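You operate a simulated robot arm through the tools that you are given. There is no shell and no other tool.

You run a simulated robot arm. Do the job below in one go: nothing can be reset, and whatever is moved stays where it is left.

JOB
Pile some things up. At the end: one of the corn tins from the table top by the fridge is on the grill end of the table; the white charcoal stands on top of the grey round stone; the green carton from the table top by the fridge is on the grill end of the table, with the white tofu tub from there on top of it and the green pickle weight on top of that; whatever was shut is shut again. Leave all else as you found it, and nothing knocked over. Set down upright: corn tin.

It is judged by the outcome, as a careful person would: the job done as asked, and still so three seconds after it is handed in. It fails if anything else is knocked over, pushed out of place, dropped, spilled or broken.

ROBOT AND FRAMES
A 5-joint arm with a two-finger parallel gripper, fixed in place. Base frame: the origin is at the foot of the arm, x ahead of it, y to its left, z up; the work surface is at about z = 0. Readings come in mm, degrees, newtons and seconds.
With the tool pointing down near the work surface it reaches from about 260 to 680 mm from the base axis. Its first joint turns from -66.0 to 66.0 degrees. The tool tilts only in the upright plane through the base axis and itself; it spins freely about its own axis. Payload 2.9 kg.
The tool frame sits at the grasp point between the pads (the TCP): z along the fingers, y along the line on which they close. The tips reach 30 mm beyond it. The gripper opens to 110 mm. The fingers are 20 mm wide and 10 mm thick; the gripper's body (48 by 112 mm) begins 55 mm behind the TCP.
Orientation is told as [roll, pitch, yaw] about the base's x, y, z axes, in that order, counted from this pose: with the fingers straight down and closing along the base's y, the tool's x points along the base's -x, its y along +y and its z along -z.

CONTROLS
- The arm moves only by the tool arm_command. Its argument "deltas" is a list of rows, each a list of 3 entries, a list of its own where there are three numbers: the turn, a rotation vector about the tool's x, y, z in degrees, then the shift along the tool's x, y, z in mm, then the gripper command, from -1 (fully open) to 1 (shut), values between in proportion. In form: [[[rx, ry, rz], [x, y, z], gripper], ...]. A call has 1 to 20 rows; each row shifts and turns the commanded pose from where the row before left it, along the tool's axes as they then stand. Each row takes 0.2 s and may step no farther than 50 mm and 8.6 degrees from the row before; otherwise, or with a gripper value out of range, the whole call is refused. A pose out of reach is approached as far as the arm can. The call stops where the force on the tool passes 40 N (or 10 N more than at its start, if that is more) or the arm is blocked; 0.2 s more then pass. Each finger travels about 108 mm/s and halts on what it meets, pressing with about 22 N; the grip force reading is that of the motor and also rises with nothing between the fingers. The clock runs only during rows and for 0.2 s after the last one: add rows that do not move to give the fingers time. It gives the time, the measured TCP pose, the force on the tool (base axes), the opening and the grip force at its end, in the units of the frame above (readings bear some noise), with the torque about the TCP (base axes, N m) and any sound that the robot's microphone picked up.
- Cameras (640 x 400 px; columns grow to the right, rows downward): "scene" is fixed at [26.4, -462.1, 578.4]; the picture's right is [0.78, -0.62, 0.00], its down [-0.49, -0.62, -0.61] and it looks along [0.38, 0.48, -0.79] (base axes); focal length 260 px, centre (320, 200). "wrist" rides on the gripper at [72, 17, -103] in the tool frame; the picture's right is [-0.23, 0.97, 0.00], its down [-0.76, -0.18, -0.62] and it looks along [-0.61, -0.14, 0.78] (tool axes); focal length 222 px, centre (320, 200). There is no depth. A picture from a camera that has moved, and an enlarged one, comes with that camera's place and axes in the base frame and with its lens.
- grab_frame(camera): a new picture of that camera. No time passes.
- close_up(camera, box): a new picture of the part [left, top, right, bottom] of that camera's present view, enlarged. No time passes.
- job_done(): hands the job in; it is judged then, once.

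Nothing tells you positions but the pictures and the camera data. Unless the task says otherwise, let go and move clear before handing in.

The tools are called after "Call:" as a command line: name --argument value ..., lists and objects as JSON in quotes. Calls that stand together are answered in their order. arm_command: Moves the arm, as the interface text tells. Its arguments: {"type":"object","properties":{"deltas":{"type":"array"}},"required":["deltas"]} The other tools are called the same way: grab_frame (camera) takes a picture; close_up (camera, box) takes an enlarged picture of a part of a camera's view; job_done () hands the job in.

At the start:

```text
time: 0.0
tool_pos: [364.1, -120.2, 282.5]
tcp_rot: [0.1, -0.1, 0.1]
contact_force: [0.0, 0.8, 0.0]
ft_torque: [0.0, -0.02, 0.01]
width: 109.9
gripper_force: 0.0
```

scene: 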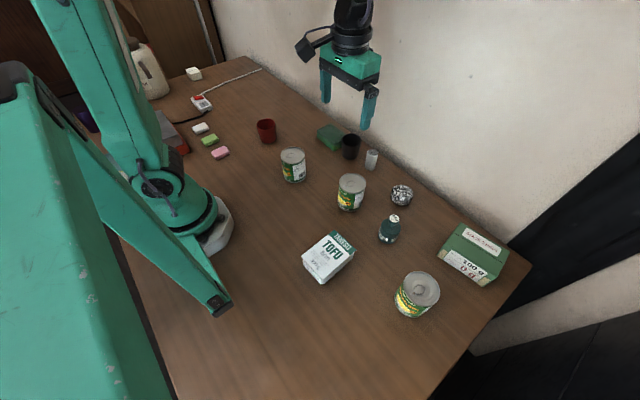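
wrist: 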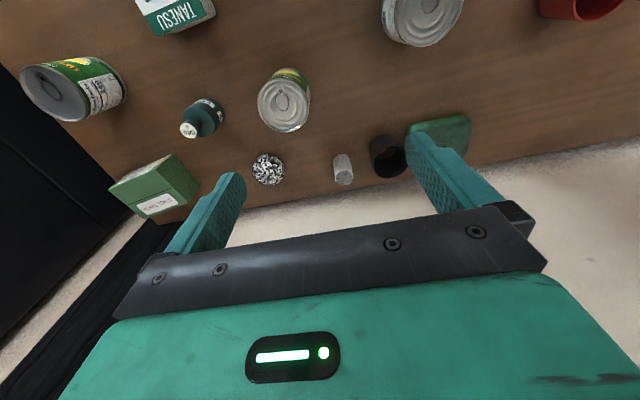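

I see a table with three corn tins, a tofu tub, a green carton, a dark bottle and several small things; I can't yet tell which end is the fridge end and which is the grill end. I'll look closer at the pictures before moving anything.

Call:
grab_frame --camera "scene"

Call:
close_up --camera "scene" --box '[100, 40, 300, 165]'

Call:
close_up --camera "scene" --box '[240, 100, 440, 225]'

Call:
close_up --camera "scene" --box '[290, 170, 530, 320]'

Call:
close_up --camera "wrist" --box '[0, 0, 640, 400]'

```text
taken
```

scene: 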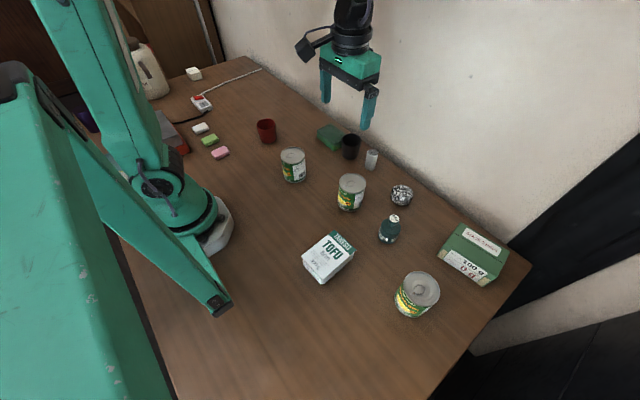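

```text
3.20 times, centred on (200, 102) of scene
camera zoom: at [26.4, -462.1, 578.4], right [0.78, -0.62, 0.0], down [-0.49, -0.62, -0.61], along [0.38, 0.48, -0.79], focal length 833 px, centre (704, 512)
```

zoom: 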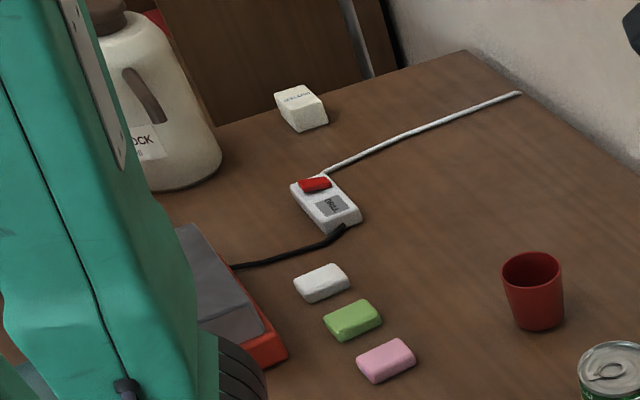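

```text
3.20 times, centred on (340, 162) of scene
camera zoom: at [26.4, -462.1, 578.4], right [0.78, -0.62, 0.0], down [-0.49, -0.62, -0.61], along [0.38, 0.48, -0.79], focal length 833 px, centre (256, 320)
```

zoom: 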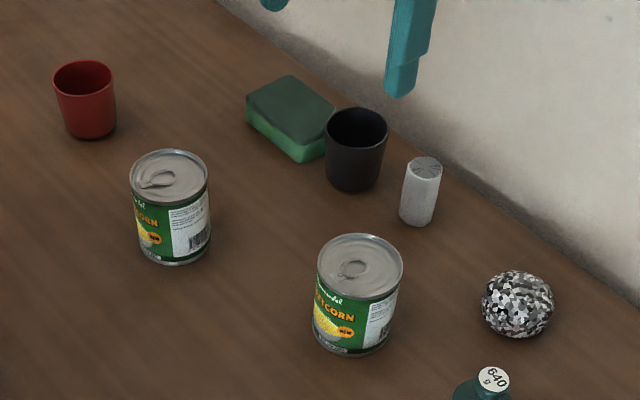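

```text
2.67 times, centred on (410, 245) of scene
camera zoom: at [26.4, -462.1, 578.4], right [0.78, -0.62, 0.0], down [-0.49, -0.62, -0.61], along [0.38, 0.48, -0.79], focal length 694 px, centre (80, 80)
```

zoom: 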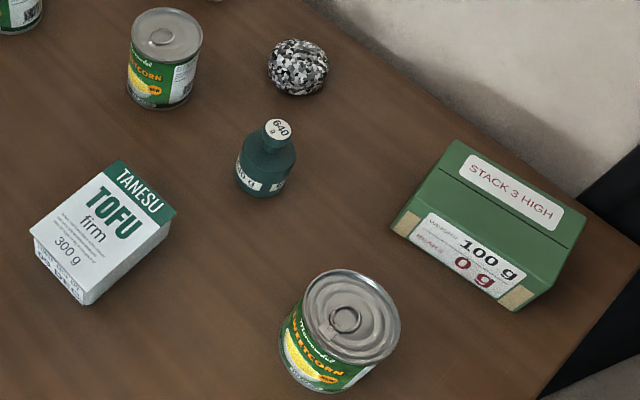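

```text
1.00 times, centred on (320, 200) of wrist (not enlarged: the box is as wide or as high as the picture)
camera zoom: at [291.2, -103.8, 386.1], right [0.23, 0.97, 0.0], down [0.76, -0.18, 0.62], along [0.61, -0.14, -0.78], focal length 222 px, centre (320, 200)
```

zoom: 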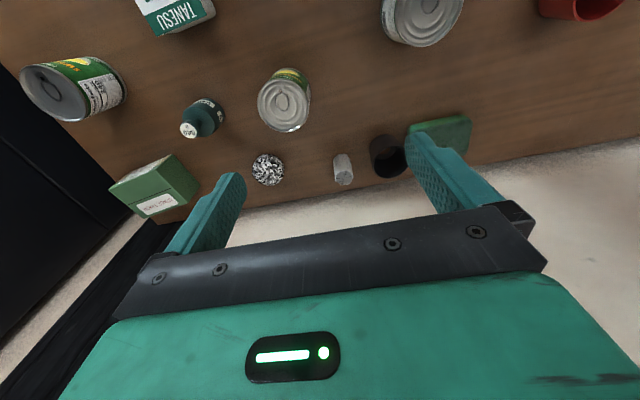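

The objects fall into a group at the -y end (carton, tofu, tins) and another at the +y end (jug, a device with a cord, small blocks). I'll zoom in further to read labels and identify the stone, the charcoal, the weight and the two ends.

Call:
close_up --camera "scene" --box '[430, 215, 520, 290]'

Call:
close_up --camera "scene" --box '[360, 170, 430, 250]'

Call:
close_up --camera "scene" --box '[310, 115, 400, 180]'

Call:
close_up --camera "scene" --box '[0, 0, 160, 130]'

Call:
close_up --camera "scene" --box '[140, 60, 240, 170]'

Call:
close_up --camera "scene" --box '[430, 120, 640, 400]'

```text
5.33 times, centred on (475, 252) of scene
camera zoom: at [26.4, -462.1, 578.4], right [0.78, -0.62, 0.0], down [-0.49, -0.62, -0.61], along [0.38, 0.48, -0.79], focal length 1388 px, centre (-507, -80)
```

zoom: 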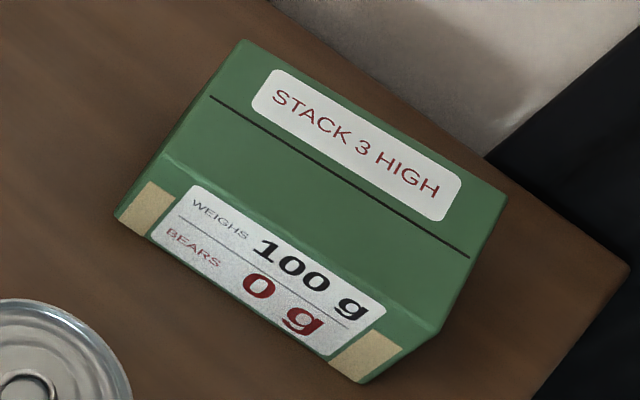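

```text
5.00 times, centred on (395, 210) of scene
camera zoom: at [26.4, -462.1, 578.4], right [0.78, -0.62, 0.0], down [-0.49, -0.62, -0.61], along [0.38, 0.48, -0.79], focal length 1301 px, centre (-55, 150)
```

zoom: 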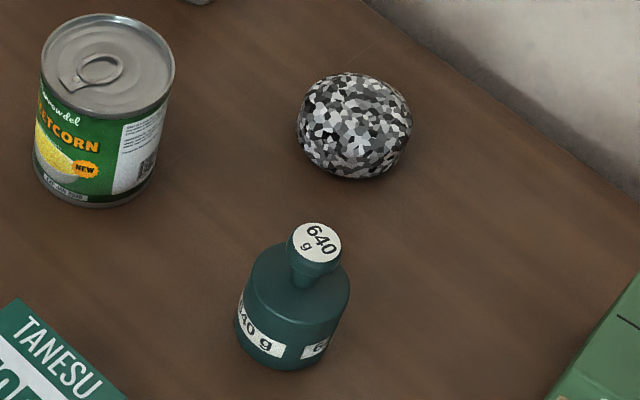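

```text
6.15 times, centred on (355, 148) of scene
camera zoom: at [26.4, -462.1, 578.4], right [0.78, -0.62, 0.0], down [-0.49, -0.62, -0.61], along [0.38, 0.48, -0.79], focal length 1601 px, centre (105, 523)
```

zoom: 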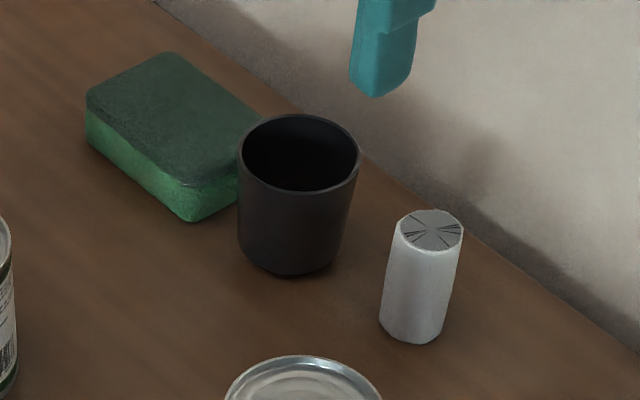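

```text
3.08 times, centred on (80, 65) of scene
camera zoom: at [26.4, -462.1, 578.4], right [0.78, -0.62, 0.0], down [-0.49, -0.62, -0.61], along [0.38, 0.48, -0.79], focal length 801 px, centre (1058, 615)
```

zoom: 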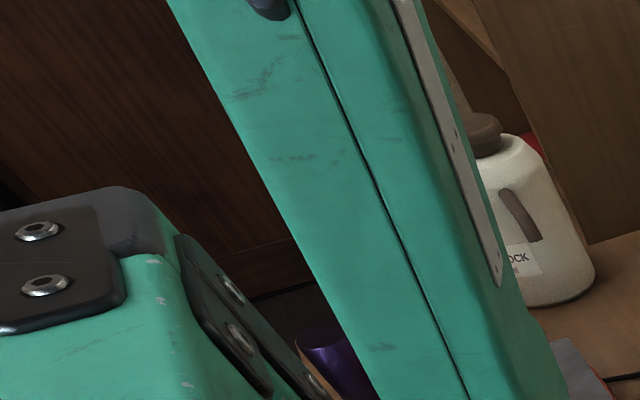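

```text
3.64 times, centred on (190, 115) of scene
camera zoom: at [26.4, -462.1, 578.4], right [0.78, -0.62, 0.0], down [-0.49, -0.62, -0.61], along [0.38, 0.48, -0.79], focal length 946 px, centre (793, 509)
```

zoom: 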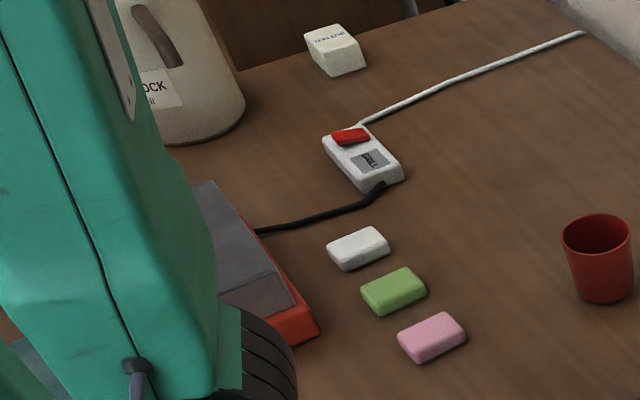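

```text
1.43 times, centred on (535, 260) of scene
camera zoom: at [26.4, -462.1, 578.4], right [0.78, -0.62, 0.0], down [-0.49, -0.62, -0.61], along [0.38, 0.48, -0.79], focal length 372 px, centre (13, 114)
```

zoom: 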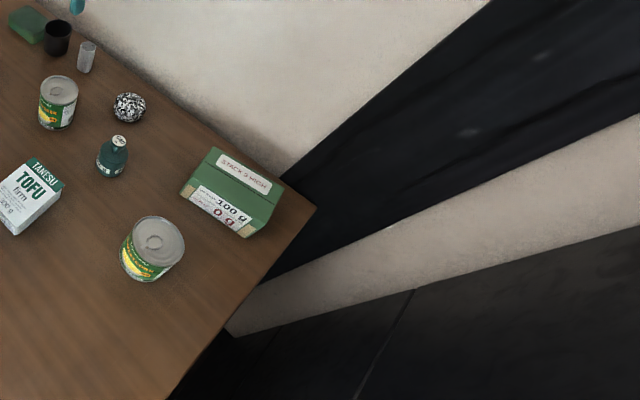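

The speckled grey stone, the white cylinder (white charcoal), the green 640 g weight, the tofu and the carton (labelled "weighs 100 g, bears 0 g, stack 3 high") are all on the -y side. I need to see the +y end and what the labels say before deciding, so I'll swing the wrist camera there at a safe height.

Call:
arm_command --deltas '[[[0, 0, 0], [0, 48, 0], -1], [[0, 0, 0], [0, 48, 0], -1], [[0, 0, 0], [0, 48, 0], -1], [[0, 0, 0], [0, 48, 0], -1], [[0, 0, 0], [0, 48, 0], -1], [[0, 0, 0], [0, 48, 0], -1], [[0, 0, -8.5], [0, 0, -5], -1], [[0, 0, -8.5], [0, 0, -5], -1], [[0, 0, -8.5], [0, 0, -5], -1], [[0, 0, -8.5], [0, 0, -5], -1], [[0, 0, -8.5], [0, 0, -5], -1], [[0, 0, -8.5], [0, 0, -5], -1]]'

Call:
grab_frame --camera "wrist"

Call:
grab_frame --camera "scene"

```text
time: 2.6
tool_pos: [363.9, 167.6, 311.3]
tcp_rot: [0.0, 0.0, 51.2]
contact_force: [0.0, -0.5, -0.3]
ft_torque: [0.0, 0.0, -0.01]
width: 110.1
gripper_force: 0.1
```

```text
taken
camera wrist: at [305.9, 121.4, 415.7], right [-0.62, 0.79, 0.0], down [0.62, 0.48, 0.62], along [0.49, 0.38, -0.78], focal length 222 px, centre (320, 200)
```

wrist: 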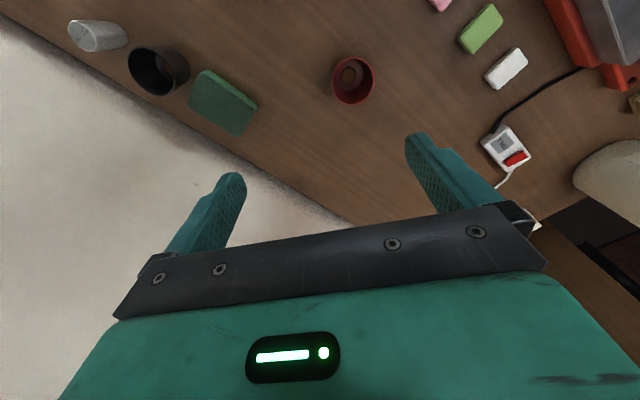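

```text
taken
```

scene: 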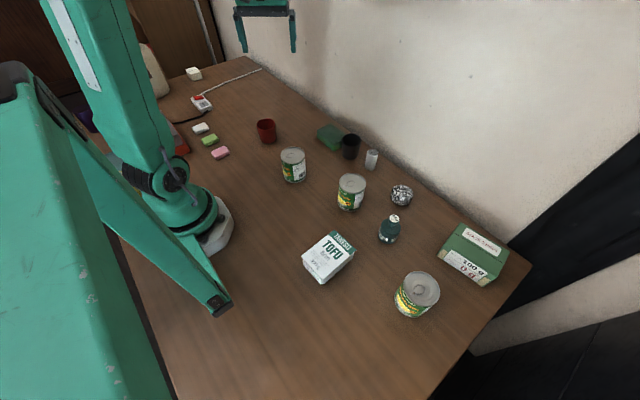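

The red cup, sponge, black cup and the +y end items show up; part of the view is cut off. I'll turn the wrist further and shift toward +y to see the grill and whatever else is at that end.

Call:
arm_command --deltas '[[[0, 0, -8.5], [0, 0, -5], -1], [[0, 0, -8.5], [0, 0, -5], -1], [[0, 0, -8.5], [0, 0, -5], -1], [[0, 0, -8.5], [0, 0, -5], -1], [[0, 0, -8.5], [0, 0, -5], -1], [[0, 0, -8.5], [0, 0, -5], -1], [[0, 0, 0], [0, 0, -10], -1]]'

Call:
grab_frame --camera "wrist"

```text
time: 4.2
tool_pos: [363.2, 167.6, 353.2]
tcp_rot: [0.0, -0.1, 102.0]
contact_force: [-0.1, -0.4, -0.1]
ft_torque: [0.0, -0.04, -0.01]
width: 110.0
gripper_force: 0.2
```

```text
taken
camera wrist: at [362.3, 92.6, 456.0], right [-1.0, 0.02, 0.0], down [0.01, 0.78, 0.62], along [0.01, 0.62, -0.78], focal length 222 px, centre (320, 200)
```

wrist: 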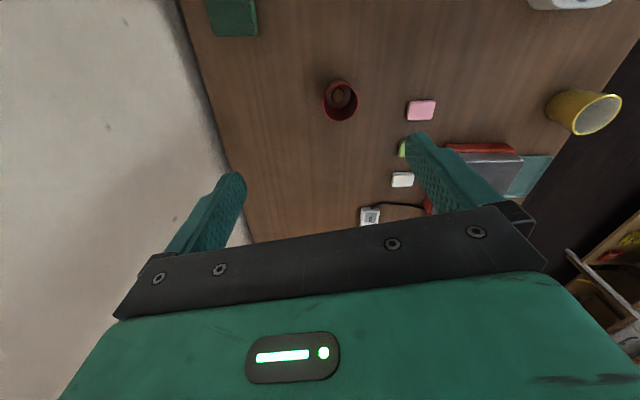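

I now see a red device with a transparent lid (likely the grill), a yellow cup behind it and some open shelf beyond. I'll enlarge those parts.

Call:
close_up --camera "wrist" --box '[340, 80, 640, 240]'

Call:
close_up --camera "wrist" --box '[540, 190, 640, 360]'

Call:
close_up --camera "wrist" --box '[310, 65, 450, 145]'

```text
2.13 times, centred on (490, 160) of wrist
camera zoom: at [362.3, 92.6, 456.0], right [-1.0, 0.02, 0.0], down [0.01, 0.78, 0.62], along [0.01, 0.62, -0.78], focal length 474 px, centre (-43, 285)
```

zoom: 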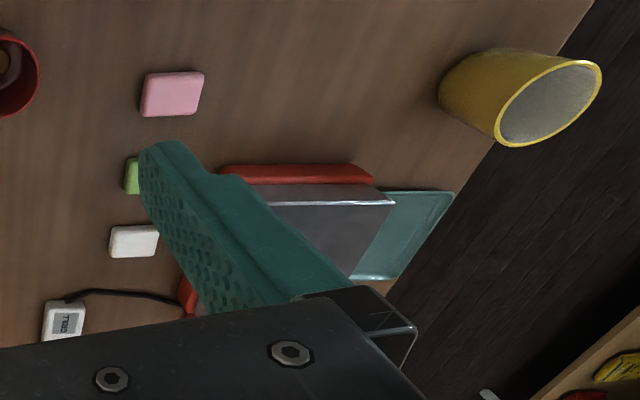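

```text
2.35 times, centred on (590, 275) of wrist
camera zoom: at [362.3, 92.6, 456.0], right [-1.0, 0.02, 0.0], down [0.01, 0.78, 0.62], along [0.01, 0.62, -0.78], focal length 523 px, centre (-315, 24)
```

zoom: 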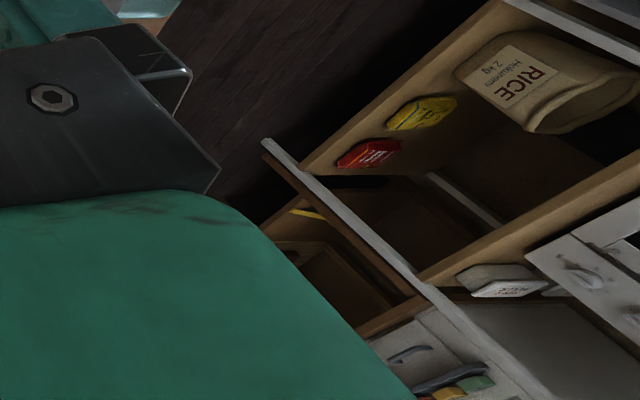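

```text
4.57 times, centred on (380, 105) of wrist
camera zoom: at [362.3, 92.6, 456.0], right [-1.0, 0.02, 0.0], down [0.01, 0.78, 0.62], along [0.01, 0.62, -0.78], focal length 1015 px, centre (46, 634)
```

zoom: 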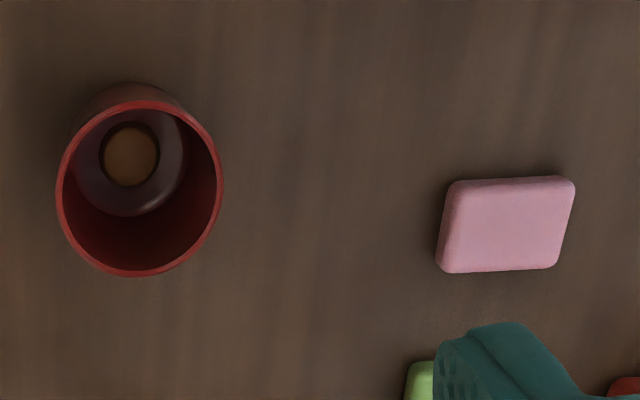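

The red unit is wired to a switch labelled GRILL, so the +y end is the grill end and the carton, tofu and tins belong to the other (fridge) end. Next I'll look at the -y end from above with the wrist camera.

Call:
arm_command --deltas '[[[0, 0, 8.5], [0, 0, 0], -1], [[0, 0, 8.5], [0, 0, 0], -1], [[0, 0, 8.5], [0, 0, 0], -1], [[0, 0, 8.5], [0, 0, 0], -1], [[0, 0, 8.5], [0, 0, 0], -1], [[0, 0, 8.5], [0, 0, 0], -1], [[0, 0, 8.5], [0, 0, 0], -1], [[0, 0, 8.5], [0, 0, 0], -1], [[0, 0, 8.5], [0, 0, 0], -1], [[0, 0, 8.5], [0, 0, 0], -1], [[0, 0, 8.5], [0, 0, 0], -1], [[0, 0, 8.5], [0, 0, 0], -1], [[0, 0, 0], [0, -49, 0], -1], [[0, 0, 0], [0, -49, 0], -1], [[0, 0, 0], [0, -49, 0], -1], [[0, 0, 0], [0, -49, 0], -1], [[0, 0, 0], [0, -49, 0], -1], [[0, 0, 0], [0, -49, 0], -1], [[0, 0, 0], [0, -49, 0], -1], [[0, 0, 0], [0, -49, 0], -1]]'

Call:
grab_frame --camera "wrist"

Call:
grab_frame --camera "scene"

```text
time: 8.4
tool_pos: [362.1, -225.1, 352.2]
tcp_rot: [0.0, 0.1, 0.0]
contact_force: [-0.2, 0.7, 0.1]
ft_torque: [0.01, -0.03, -0.01]
width: 109.8
gripper_force: 0.0
```

```text
taken
camera wrist: at [289.6, -209.0, 456.1], right [0.23, 0.97, 0.0], down [0.76, -0.18, 0.62], along [0.61, -0.14, -0.78], focal length 222 px, centre (320, 200)
```

wrist: 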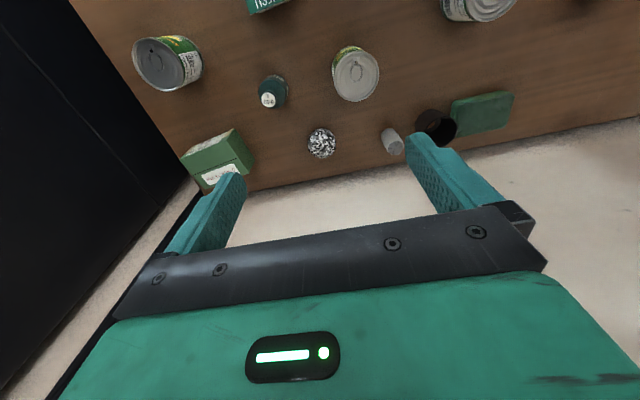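

```text
taken
```

scene: 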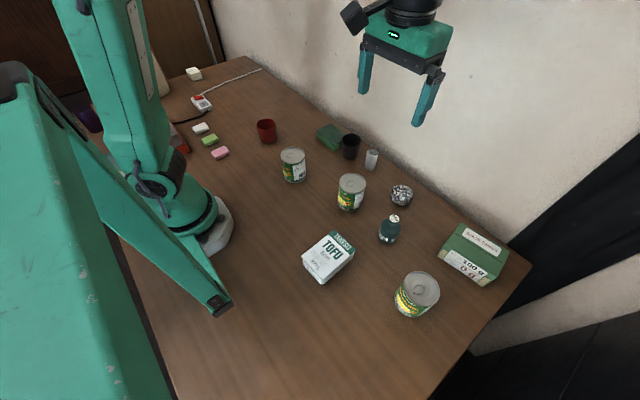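

The fridge end holds just the carton, weight, stone, charcoal and tins along with the tofu. I'll rotate the camera toward -y to view the carton and the area behind it.

Call:
arm_command --deltas '[[[0, 0, 8.5], [0, 0, 0], -1], [[0, 0, 8.5], [0, 0, 0], -1], [[0, 0, 8.5], [0, 0, 0], -1], [[0, 0, 8.5], [0, 0, 0], -1], [[0, 0, 8.5], [0, 0, 0], -1], [[0, 0, 8.5], [0, 0, 0], -1], [[0, 0, 8.5], [0, 0, 0], -1], [[0, 0, 8.5], [0, 0, 0], -1]]'

Call:
grab_frame --camera "wrist"

Call:
close_up --camera "wrist" --box '[0, 0, 640, 220]'

```text
time: 10.2
tool_pos: [364.6, -223.2, 351.4]
tcp_rot: [0.0, 0.0, -68.1]
contact_force: [0.2, -0.1, -0.5]
ft_torque: [0.01, 0.0, 0.0]
width: 109.8
gripper_force: 0.1
```

```text
taken
camera wrist: at [352.6, -151.0, 456.2], right [0.99, 0.15, 0.0], down [0.12, -0.77, 0.62], along [0.09, -0.62, -0.78], focal length 222 px, centre (320, 200)
```

wrist: 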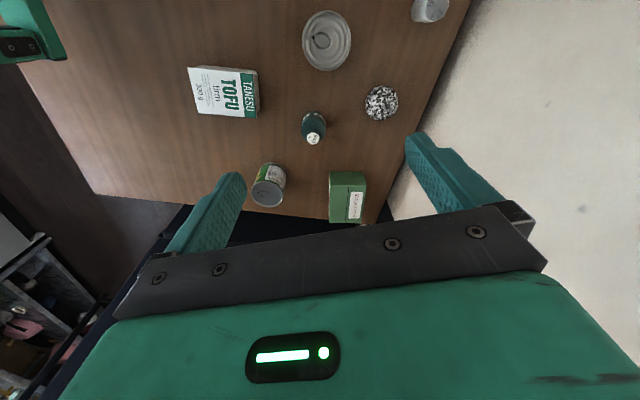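

```text
1.00 times, centred on (320, 110) of wrist (not enlarged: the box is as wide or as high as the picture)
camera zoom: at [352.6, -151.0, 456.2], right [0.99, 0.15, 0.0], down [0.12, -0.77, 0.62], along [0.09, -0.62, -0.78], focal length 222 px, centre (320, 290)
```

zoom: 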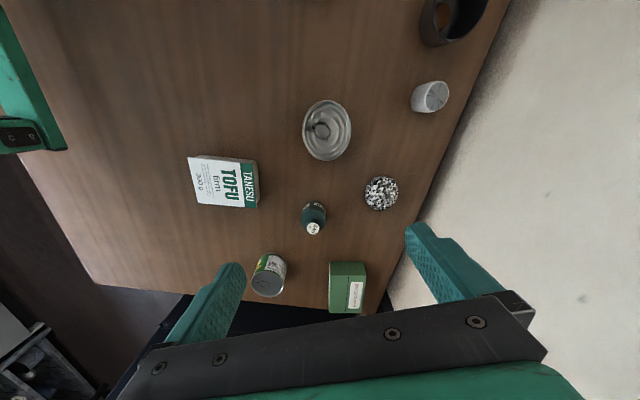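

I take the stone to be at about (483,-251), charcoal about (505,-108), weight about (364,-313), tin 3 about (273,-468) and carton about (461,-483). I'll zoom in on these from this viewpoint to refine them.

Call:
close_up --camera "wrist" --box '[280, 60, 440, 160]'

Call:
close_up --camera "wrist" --box '[240, 150, 400, 250]'

Call:
close_up --camera "wrist" --box '[170, 50, 290, 125]'

Call:
close_up --camera "scene" --box '[380, 180, 424, 210]'

```text
4.00 times, centred on (360, 110) of wrist
camera zoom: at [352.6, -151.0, 456.2], right [0.99, 0.15, 0.0], down [0.12, -0.77, 0.62], along [0.09, -0.62, -0.78], focal length 888 px, centre (160, 560)
```

zoom: 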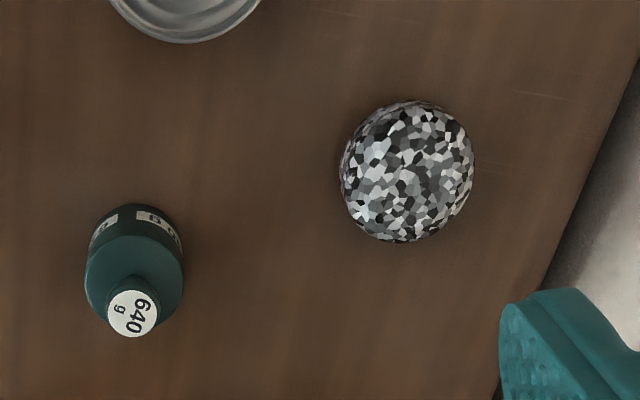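

```text
4.00 times, centred on (320, 200) of wrist
camera zoom: at [352.6, -151.0, 456.2], right [0.99, 0.15, 0.0], down [0.12, -0.77, 0.62], along [0.09, -0.62, -0.78], focal length 888 px, centre (320, 200)
```

zoom: 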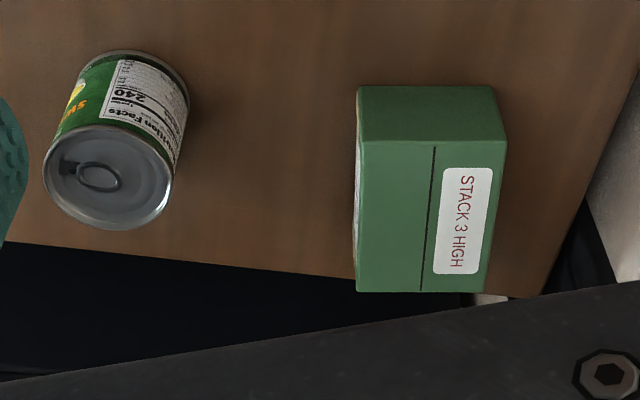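

```text
5.33 times, centred on (230, 88) of wrist
camera zoom: at [352.6, -151.0, 456.2], right [0.99, 0.15, 0.0], down [0.12, -0.77, 0.62], along [0.09, -0.62, -0.78], focal length 1185 px, centre (800, 800)
```

zoom: 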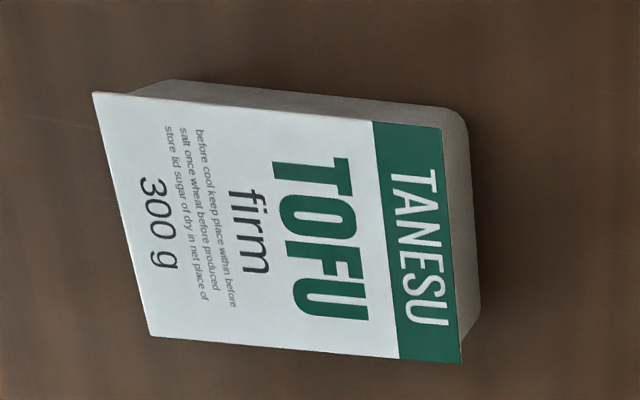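

```text
13.33 times, centred on (402, 195) of scene
camera zoom: at [26.4, -462.1, 578.4], right [0.78, -0.62, 0.0], down [-0.49, -0.62, -0.61], along [0.38, 0.48, -0.79], focal length 3469 px, centre (-773, 267)
```

zoom: 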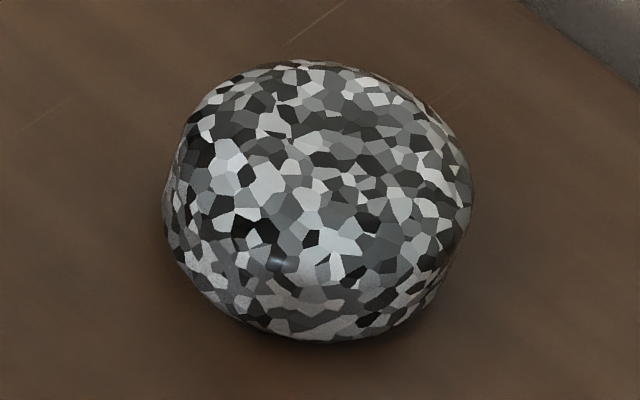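

The stone is about 64 mm wide and 41 mm tall with a flattish top, and nothing else obstructs. I'll start with the charcoal: turn the gripper so it closes along x and move above the charcoal, staying high.

Call:
arm_command --deltas '[[[0, 0, 7.3], [0, 0, 0], -1], [[0, 0, 7.3], [0, 0, 0], -1], [[0, 0, 7.3], [0, 0, 0], -1], [[0, 0, 0], [28.8, 35.1, 20], -1], [[0, 0, 0], [28.8, 35.1, 20], -1], [[0, 0, 0], [28.8, 35.1, 20], -1], [[0, 0, 0], [28.8, 35.1, 20], -1], [[0, 0, 0], [0, 0, 40], -1], [[0, 0, 0], [0, 0, 40], -1], [[0, 0, 0], [0, 0, 0], -1]]'

Call:
grab_frame --camera "wrist"

Call:
grab_frame --camera "scene"

```text
time: 12.4
tool_pos: [504.0, -110.0, 192.5]
tcp_rot: [0.0, 0.0, -89.9]
contact_force: [-1.1, 0.2, -0.2]
ft_torque: [0.0, 0.02, 0.01]
width: 110.0
gripper_force: 0.1
```

```text
taken
camera wrist: at [520.4, -37.8, 295.5], right [0.97, -0.23, 0.0], down [-0.18, -0.76, 0.62], along [-0.14, -0.61, -0.78], focal length 222 px, centre (320, 200)
```

wrist: 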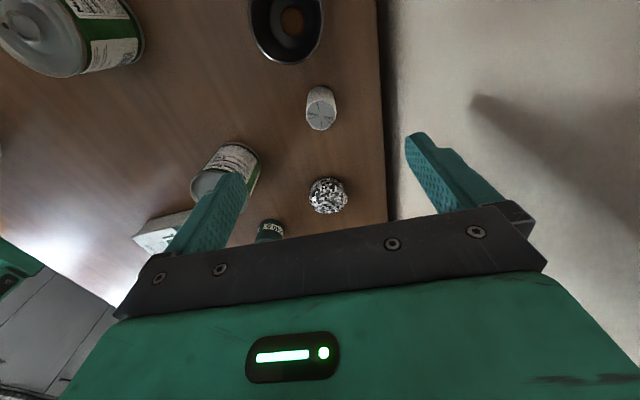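

```text
taken
```

scene: 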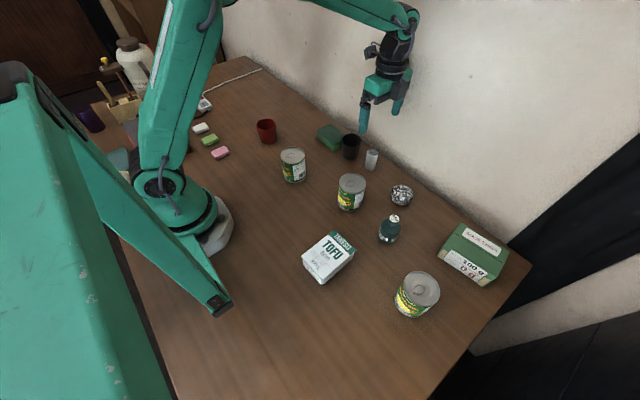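

The gripper is above the charcoal, with the stone in view beyond it. I'll zoom in to pin down charcoal's and stone's positions.

Call:
close_up --camera "wrist" --box '[280, 70, 360, 140]'

Call:
close_up --camera "wrist" --box '[290, 160, 370, 230]'

Call:
close_up --camera "scene" --box '[350, 140, 394, 175]'

```text
5.71 times, centred on (320, 105) of wrist
camera zoom: at [520.4, -37.8, 295.5], right [0.97, -0.23, 0.0], down [-0.18, -0.76, 0.62], along [-0.14, -0.61, -0.78], focal length 1269 px, centre (320, 743)
```

zoom: 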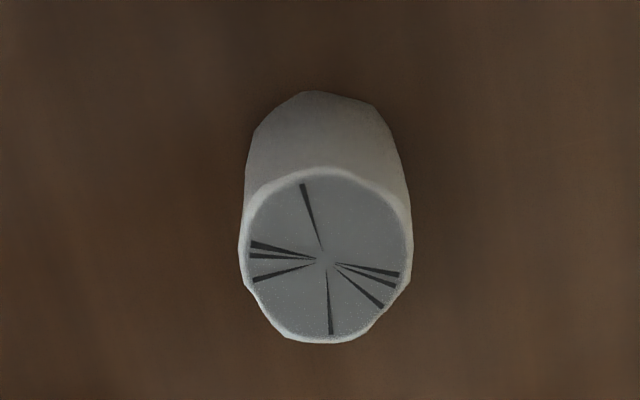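

```text
5.71 times, centred on (330, 195) of wrist
camera zoom: at [520.4, -37.8, 295.5], right [0.97, -0.23, 0.0], down [-0.18, -0.76, 0.62], along [-0.14, -0.61, -0.78], focal length 1269 px, centre (263, 229)
```

zoom: 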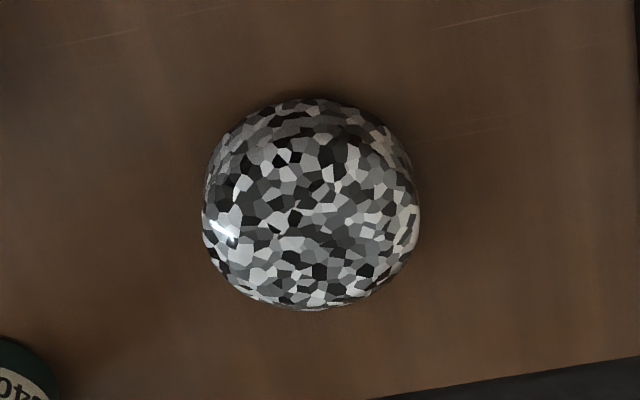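

```text
11.43 times, centred on (372, 158) of scene
camera zoom: at [26.4, -462.1, 578.4], right [0.78, -0.62, 0.0], down [-0.49, -0.62, -0.61], along [0.38, 0.48, -0.79], focal length 2974 px, centre (-274, 686)
```

zoom: 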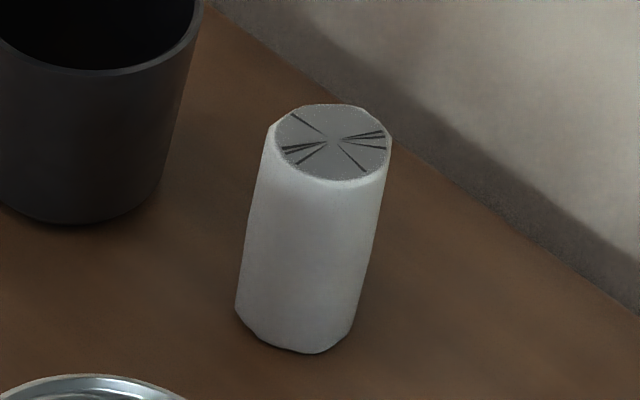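

Charcoal top resolves to about (505,-109), roughly 64 mm tall and 30 mm across. I'll narrow the fingers, descend around it, and pause before closing.

Call:
arm_command --deltas '[[[0, 0, 0], [1, 1.2, 0], -0.1], [[0, 0, 0], [0, 0, 30], -0.1], [[0, 0, 0], [0, 0, 40], -0.1], [[0, 0, 0], [0, 0, 40], -0.1], [[0, 0, 0], [0, 0, 38], -0.1], [[0, 0, 0], [0, 0, 0], -0.1]]'

Call:
grab_frame --camera "wrist"

Call:
close_up --camera "scene" --box '[330, 110, 420, 180]'

```text
time: 13.8
tool_pos: [505.0, -108.2, 43.6]
tcp_rot: [0.0, 0.0, -89.8]
contact_force: [0.0, -1.2, -0.3]
ft_torque: [0.04, 0.01, 0.01]
width: 60.5
gripper_force: 0.0
```

```text
taken
camera wrist: at [521.5, -36.0, 147.6], right [0.97, -0.23, 0.0], down [-0.18, -0.76, 0.62], along [-0.14, -0.61, -0.78], focal length 222 px, centre (320, 200)
```

wrist: 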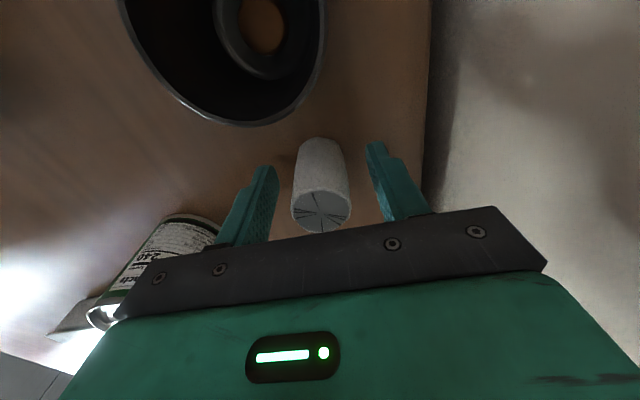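

```text
5.71 times, centred on (375, 145) of scene
camera zoom: at [26.4, -462.1, 578.4], right [0.78, -0.62, 0.0], down [-0.49, -0.62, -0.61], along [0.38, 0.48, -0.79], focal length 1487 px, centre (6, 514)
```

zoom: 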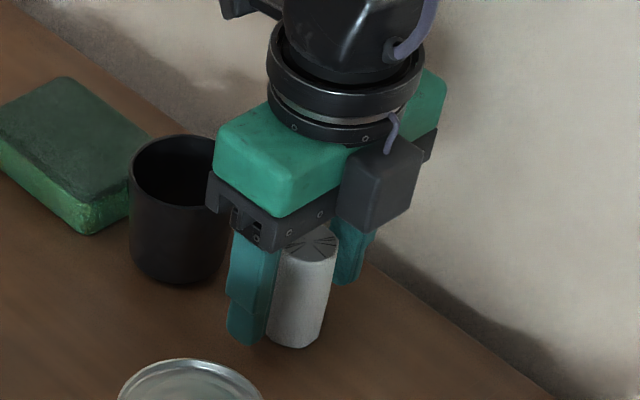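

The charcoal sits between the fingers, clear of the black cup. I'll close on it now.

Call:
arm_command --deltas '[[[0, 0, 0], [0, 0, 0], 1], [[0, 0, 0], [0, 0, 0], 1], [[0, 0, 0], [0, 0, 0], 1]]'

Call:
close_up --camera "scene" --box '[330, 110, 420, 180]'

Call:
grab_frame --camera "wrist"

```text
time: 14.6
tool_pos: [506.1, -107.6, 45.1]
tcp_rot: [-0.1, 0.0, -89.9]
contact_force: [-0.6, -0.4, -0.1]
ft_torque: [0.01, 0.0, 0.02]
width: 31.7
gripper_force: 21.9
```

```text
5.71 times, centred on (375, 145) of scene
camera zoom: at [26.4, -462.1, 578.4], right [0.78, -0.62, 0.0], down [-0.49, -0.62, -0.61], along [0.38, 0.48, -0.79], focal length 1487 px, centre (6, 514)
```

zoom: 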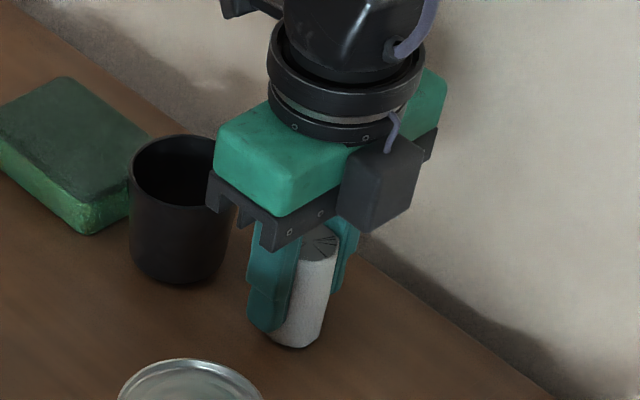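

```text
taken
camera wrist: at [521.6, -36.1, 148.1], right [0.97, -0.23, 0.0], down [-0.18, -0.76, 0.62], along [-0.14, -0.61, -0.78], focal length 222 px, centre (320, 200)
```

wrist: 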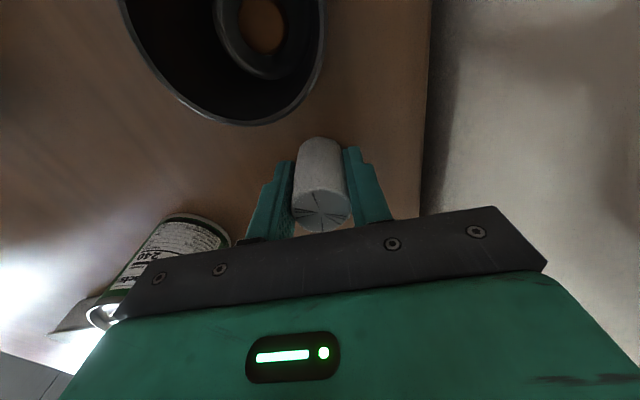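

The charcoal is gripped (31.7 mm). I'll lift it straight up 90 mm and carry it over the stone, then check the alignment.

Call:
arm_command --deltas '[[[0, 0, 0], [0, 0, -30], 1], [[0, 0, 0], [0, 0, -30], 1], [[0, 0, 0], [0, 0, -30], 1], [[0, 0, 0], [-35, -5, 0], 1], [[0, 0, 0], [-36, -5.5, 0], 1], [[0, 0, 0], [-36, -5.5, 0], 1], [[0, 0, 0], [-35, -5.5, 0], 1], [[0, 0, 0], [0, 0, 0], 1], [[0, 0, 0], [0, 0, 0], 1]]'

Call:
close_up --camera "scene" --box '[360, 130, 450, 220]'

Call:
grab_frame --camera "wrist"

```text
time: 16.6
tool_pos: [484.1, -249.0, 135.0]
tcp_rot: [0.0, 0.1, -89.9]
contact_force: [-0.1, 0.1, -1.0]
ft_torque: [-0.01, 0.0, -0.03]
width: 0.0
gripper_force: 22.1
```

```text
4.44 times, centred on (405, 175) of scene
camera zoom: at [26.4, -462.1, 578.4], right [0.78, -0.62, 0.0], down [-0.49, -0.62, -0.61], along [0.38, 0.48, -0.79], focal length 1156 px, centre (-58, 311)
```

zoom: 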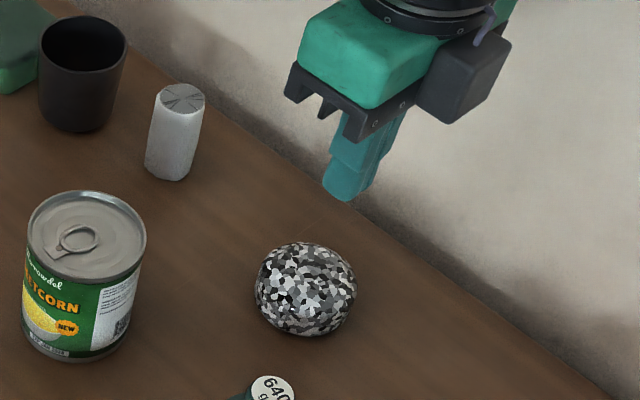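

```text
taken
camera wrist: at [501.2, -177.8, 238.3], right [0.97, -0.23, 0.0], down [-0.18, -0.76, 0.62], along [-0.14, -0.61, -0.78], focal length 222 px, centre (320, 200)
```

wrist: 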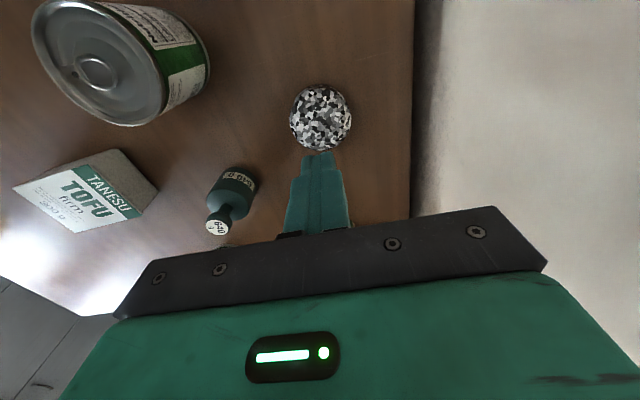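

The charcoal slipped out during the lift; it still appears to be standing at its place, and the gripper is empty above the stone. I'll look closely to see whether it moved and why it slipped.

Call:
close_up --camera "scene" --box '[350, 140, 394, 175]'

Call:
close_up --camera "wrist" --box '[270, 70, 370, 150]'

```text
11.43 times, centred on (372, 158) of scene
camera zoom: at [26.4, -462.1, 578.4], right [0.78, -0.62, 0.0], down [-0.49, -0.62, -0.61], along [0.38, 0.48, -0.79], focal length 2974 px, centre (-274, 686)
```

zoom: 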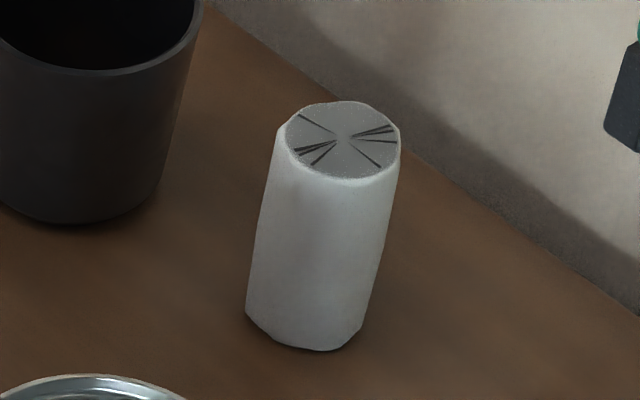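

```text
5.00 times, centred on (320, 110) of wrist
camera zoom: at [501.2, -177.8, 238.3], right [0.97, -0.23, 0.0], down [-0.18, -0.76, 0.62], along [-0.14, -0.61, -0.78], focal length 1111 px, centre (320, 650)
```

zoom: 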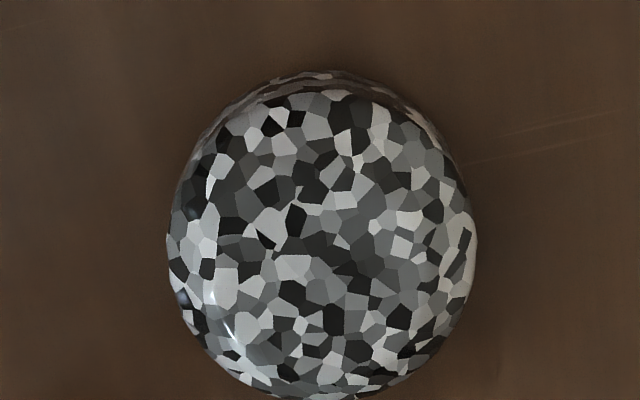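

The charcoal is upright, shifted only ~2 mm, so it slid out of the pads as I lifted quickly. I'll go back over it, take a lower grip and lift slowly in small steps while watching the readings.

Call:
arm_command --deltas '[[[0, 0, 0], [35, 5.5, 0], -0.1], [[0, 0, 0], [35, 5.5, 0], -0.1], [[0, 0, 0], [35, 5.5, 0], -0.1], [[0, 0, 0], [35, 5, 0], -0.1], [[0, 0, 0], [0, 0, 0], -0.1]]'

Call:
close_up --camera "wrist" --box '[220, 80, 420, 240]'

```text
time: 17.8
tool_pos: [505.0, -108.6, 132.6]
tcp_rot: [0.0, 0.0, -89.9]
contact_force: [0.5, 0.4, 0.0]
ft_torque: [0.0, -0.01, -0.01]
width: 60.3
gripper_force: 0.0
```

```text
2.50 times, centred on (320, 160) of wrist
camera zoom: at [521.5, -36.6, 236.7], right [0.97, -0.23, 0.0], down [-0.18, -0.76, 0.62], along [-0.14, -0.61, -0.78], focal length 555 px, centre (320, 300)
```

zoom: 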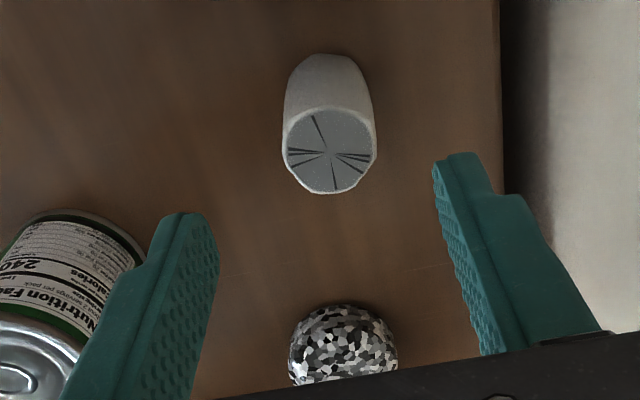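

The charcoal sits about 2-3 mm toward +x of the gripper centre. I'll adjust, descend lower this time (about z=36), and check centring before closing.

Call:
arm_command --deltas '[[[0, 0, 0], [-0.7, 2.5, 0], -0.1], [[0, 0, 0], [0, 0, 40], -0.1], [[0, 0, 0], [0, 0, 38], -0.1], [[0, 0, 0], [0, 0, 20], -0.1], [[0, 0, 0], [0, 0, 0], -0.1]]'

Call:
close_up --camera "wrist" --box '[220, 120, 420, 260]'

Call:
close_up --camera "scene" --box '[340, 120, 410, 180]'

```text
time: 19.0
tool_pos: [507.6, -110.9, 34.1]
tcp_rot: [0.0, 0.0, -90.0]
contact_force: [-0.3, -1.0, 0.3]
ft_torque: [0.0, 0.01, -0.01]
width: 60.5
gripper_force: 0.0
```

```text
2.86 times, centred on (320, 190) of wrist
camera zoom: at [523.5, -40.0, 138.2], right [0.97, -0.23, 0.0], down [-0.18, -0.76, 0.62], along [-0.14, -0.61, -0.78], focal length 635 px, centre (320, 229)
```

zoom: 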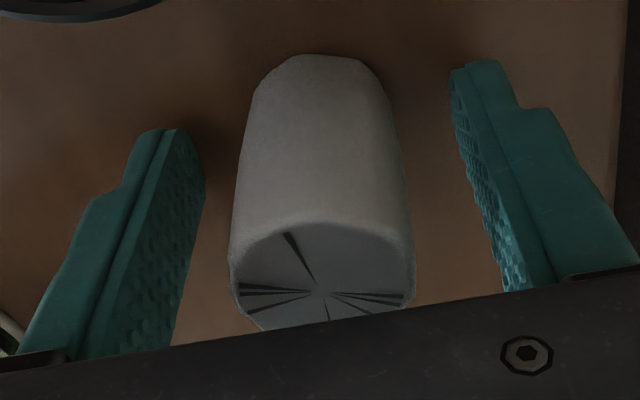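

```text
6.67 times, centred on (375, 150) of scene
camera zoom: at [26.4, -462.1, 578.4], right [0.78, -0.62, 0.0], down [-0.49, -0.62, -0.61], along [0.38, 0.48, -0.79], focal length 1735 px, centre (-47, 533)
```

zoom: 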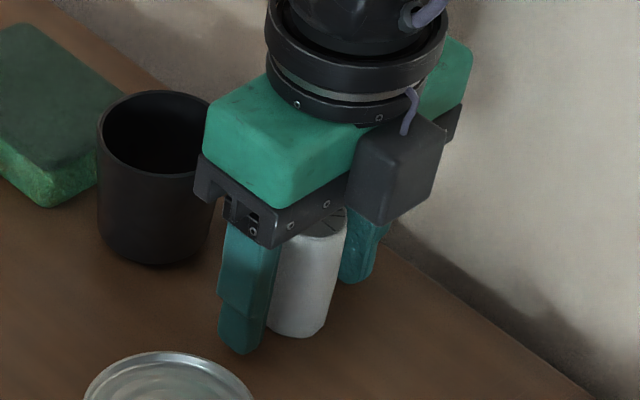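

It's centred between the pads. I'll close, wait, and lift only slowly (a few mm per row) and read the result.

Call:
arm_command --deltas '[[[0, 0, 0], [0, 0, 0], 1], [[0, 0, 0], [0, 0, 0], 1], [[0, 0, 0], [0, 0, 0], 1], [[0, 0, 0], [0, 0, 0], 1]]'

Call:
close_up --camera "wrist" --box '[220, 120, 420, 260]'

Call:
arm_command --deltas '[[[0, 0, 0], [0, 0, -2], 1], [[0, 0, 0], [0, 0, -2], 1], [[0, 0, 0], [0, 0, -2], 1], [[0, 0, 0], [0, 0, -2], 1]]'

Call:
close_up --camera "wrist" --box '[220, 120, 420, 260]'

Call:
close_up --camera "scene" --box '[340, 120, 410, 180]'

```text
time: 20.0
tool_pos: [505.9, -111.8, 34.5]
tcp_rot: [0.0, 0.1, -90.0]
contact_force: [0.4, -0.2, 0.3]
ft_torque: [-0.01, 0.02, 0.02]
width: 31.8
gripper_force: 21.7
```

```text
2.86 times, centred on (320, 190) of wrist
camera zoom: at [523.5, -39.9, 138.6], right [0.97, -0.23, 0.0], down [-0.18, -0.76, 0.62], along [-0.14, -0.61, -0.78], focal length 635 px, centre (320, 229)
```

zoom: 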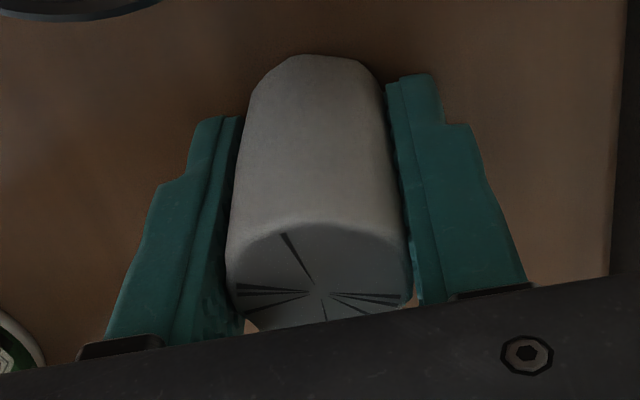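

```text
time: 21.0
tool_pos: [507.2, -110.9, 42.5]
tcp_rot: [0.1, -0.1, -89.8]
contact_force: [-0.9, 0.3, -0.1]
ft_torque: [-0.01, 0.03, -0.01]
width: 31.8
gripper_force: 22.2
```

```text
2.86 times, centred on (320, 190) of wrist
camera zoom: at [524.3, -39.0, 147.3], right [0.97, -0.23, 0.0], down [-0.18, -0.76, 0.62], along [-0.14, -0.61, -0.78], focal length 635 px, centre (320, 229)
```

zoom: 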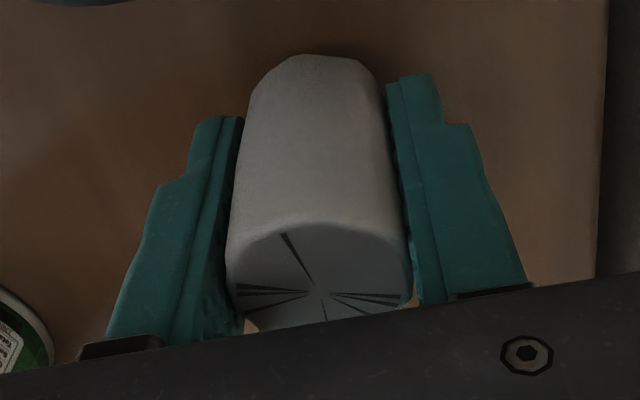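

```text
6.67 times, centred on (375, 150) of scene
camera zoom: at [26.4, -462.1, 578.4], right [0.78, -0.62, 0.0], down [-0.49, -0.62, -0.61], along [0.38, 0.48, -0.79], focal length 1735 px, centre (-47, 533)
```

zoom: 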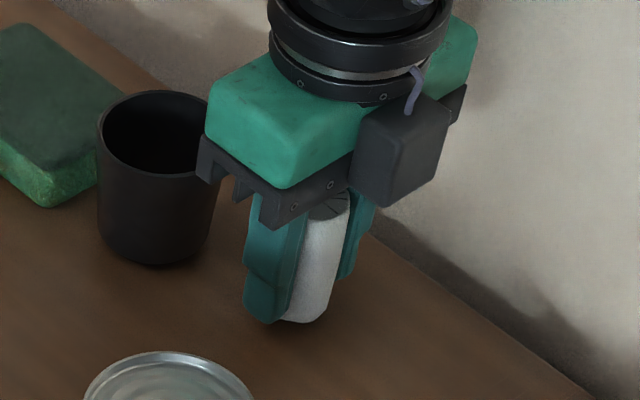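

The slow lift holds: the charcoal stays fixed relative to the fingers. I'll continue lifting slowly to clear the stone's height.

Call:
arm_command --deltas '[[[0, 0, 0], [0, 0, -3], 1], [[0, 0, 0], [0, 0, -4], 1], [[0, 0, 0], [0, 0, -5], 1], [[0, 0, 0], [0, 0, -5], 1], [[0, 0, 0], [0, 0, -6], 1], [[0, 0, 0], [0, 0, -6], 1], [[0, 0, 0], [0, 0, -6], 1], [[0, 0, 0], [0, 0, -6], 1], [[0, 0, 0], [0, 0, -6], 1], [[0, 0, 0], [0, 0, -5], 1], [[0, 0, 0], [0, 0, -4], 1], [[0, 0, 0], [0, 0, -2], 1], [[0, 0, 0], [0, 0, 0], 1]]'

Call:
close_up --camera "wrist" --box '[220, 120, 420, 260]'

```text
time: 23.8
tool_pos: [508.4, -109.8, 102.9]
tcp_rot: [0.1, -0.1, -89.9]
contact_force: [0.1, 0.9, 0.1]
ft_torque: [0.03, -0.01, -0.01]
width: 31.9
gripper_force: 22.0
```

```text
2.86 times, centred on (320, 190) of wrist
camera zoom: at [524.4, -38.7, 206.0], right [0.97, -0.23, 0.0], down [-0.18, -0.76, 0.62], along [-0.14, -0.61, -0.78], focal length 635 px, centre (320, 229)
```

zoom: 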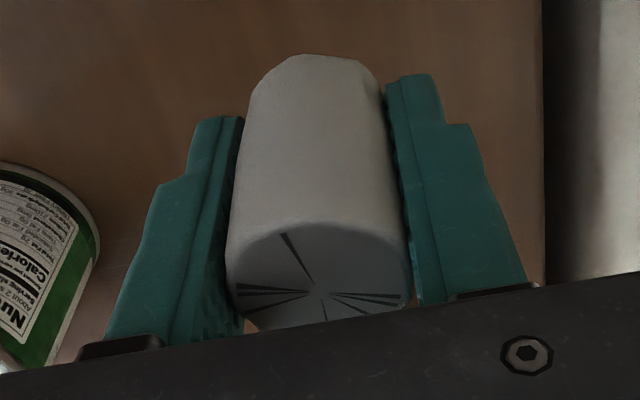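

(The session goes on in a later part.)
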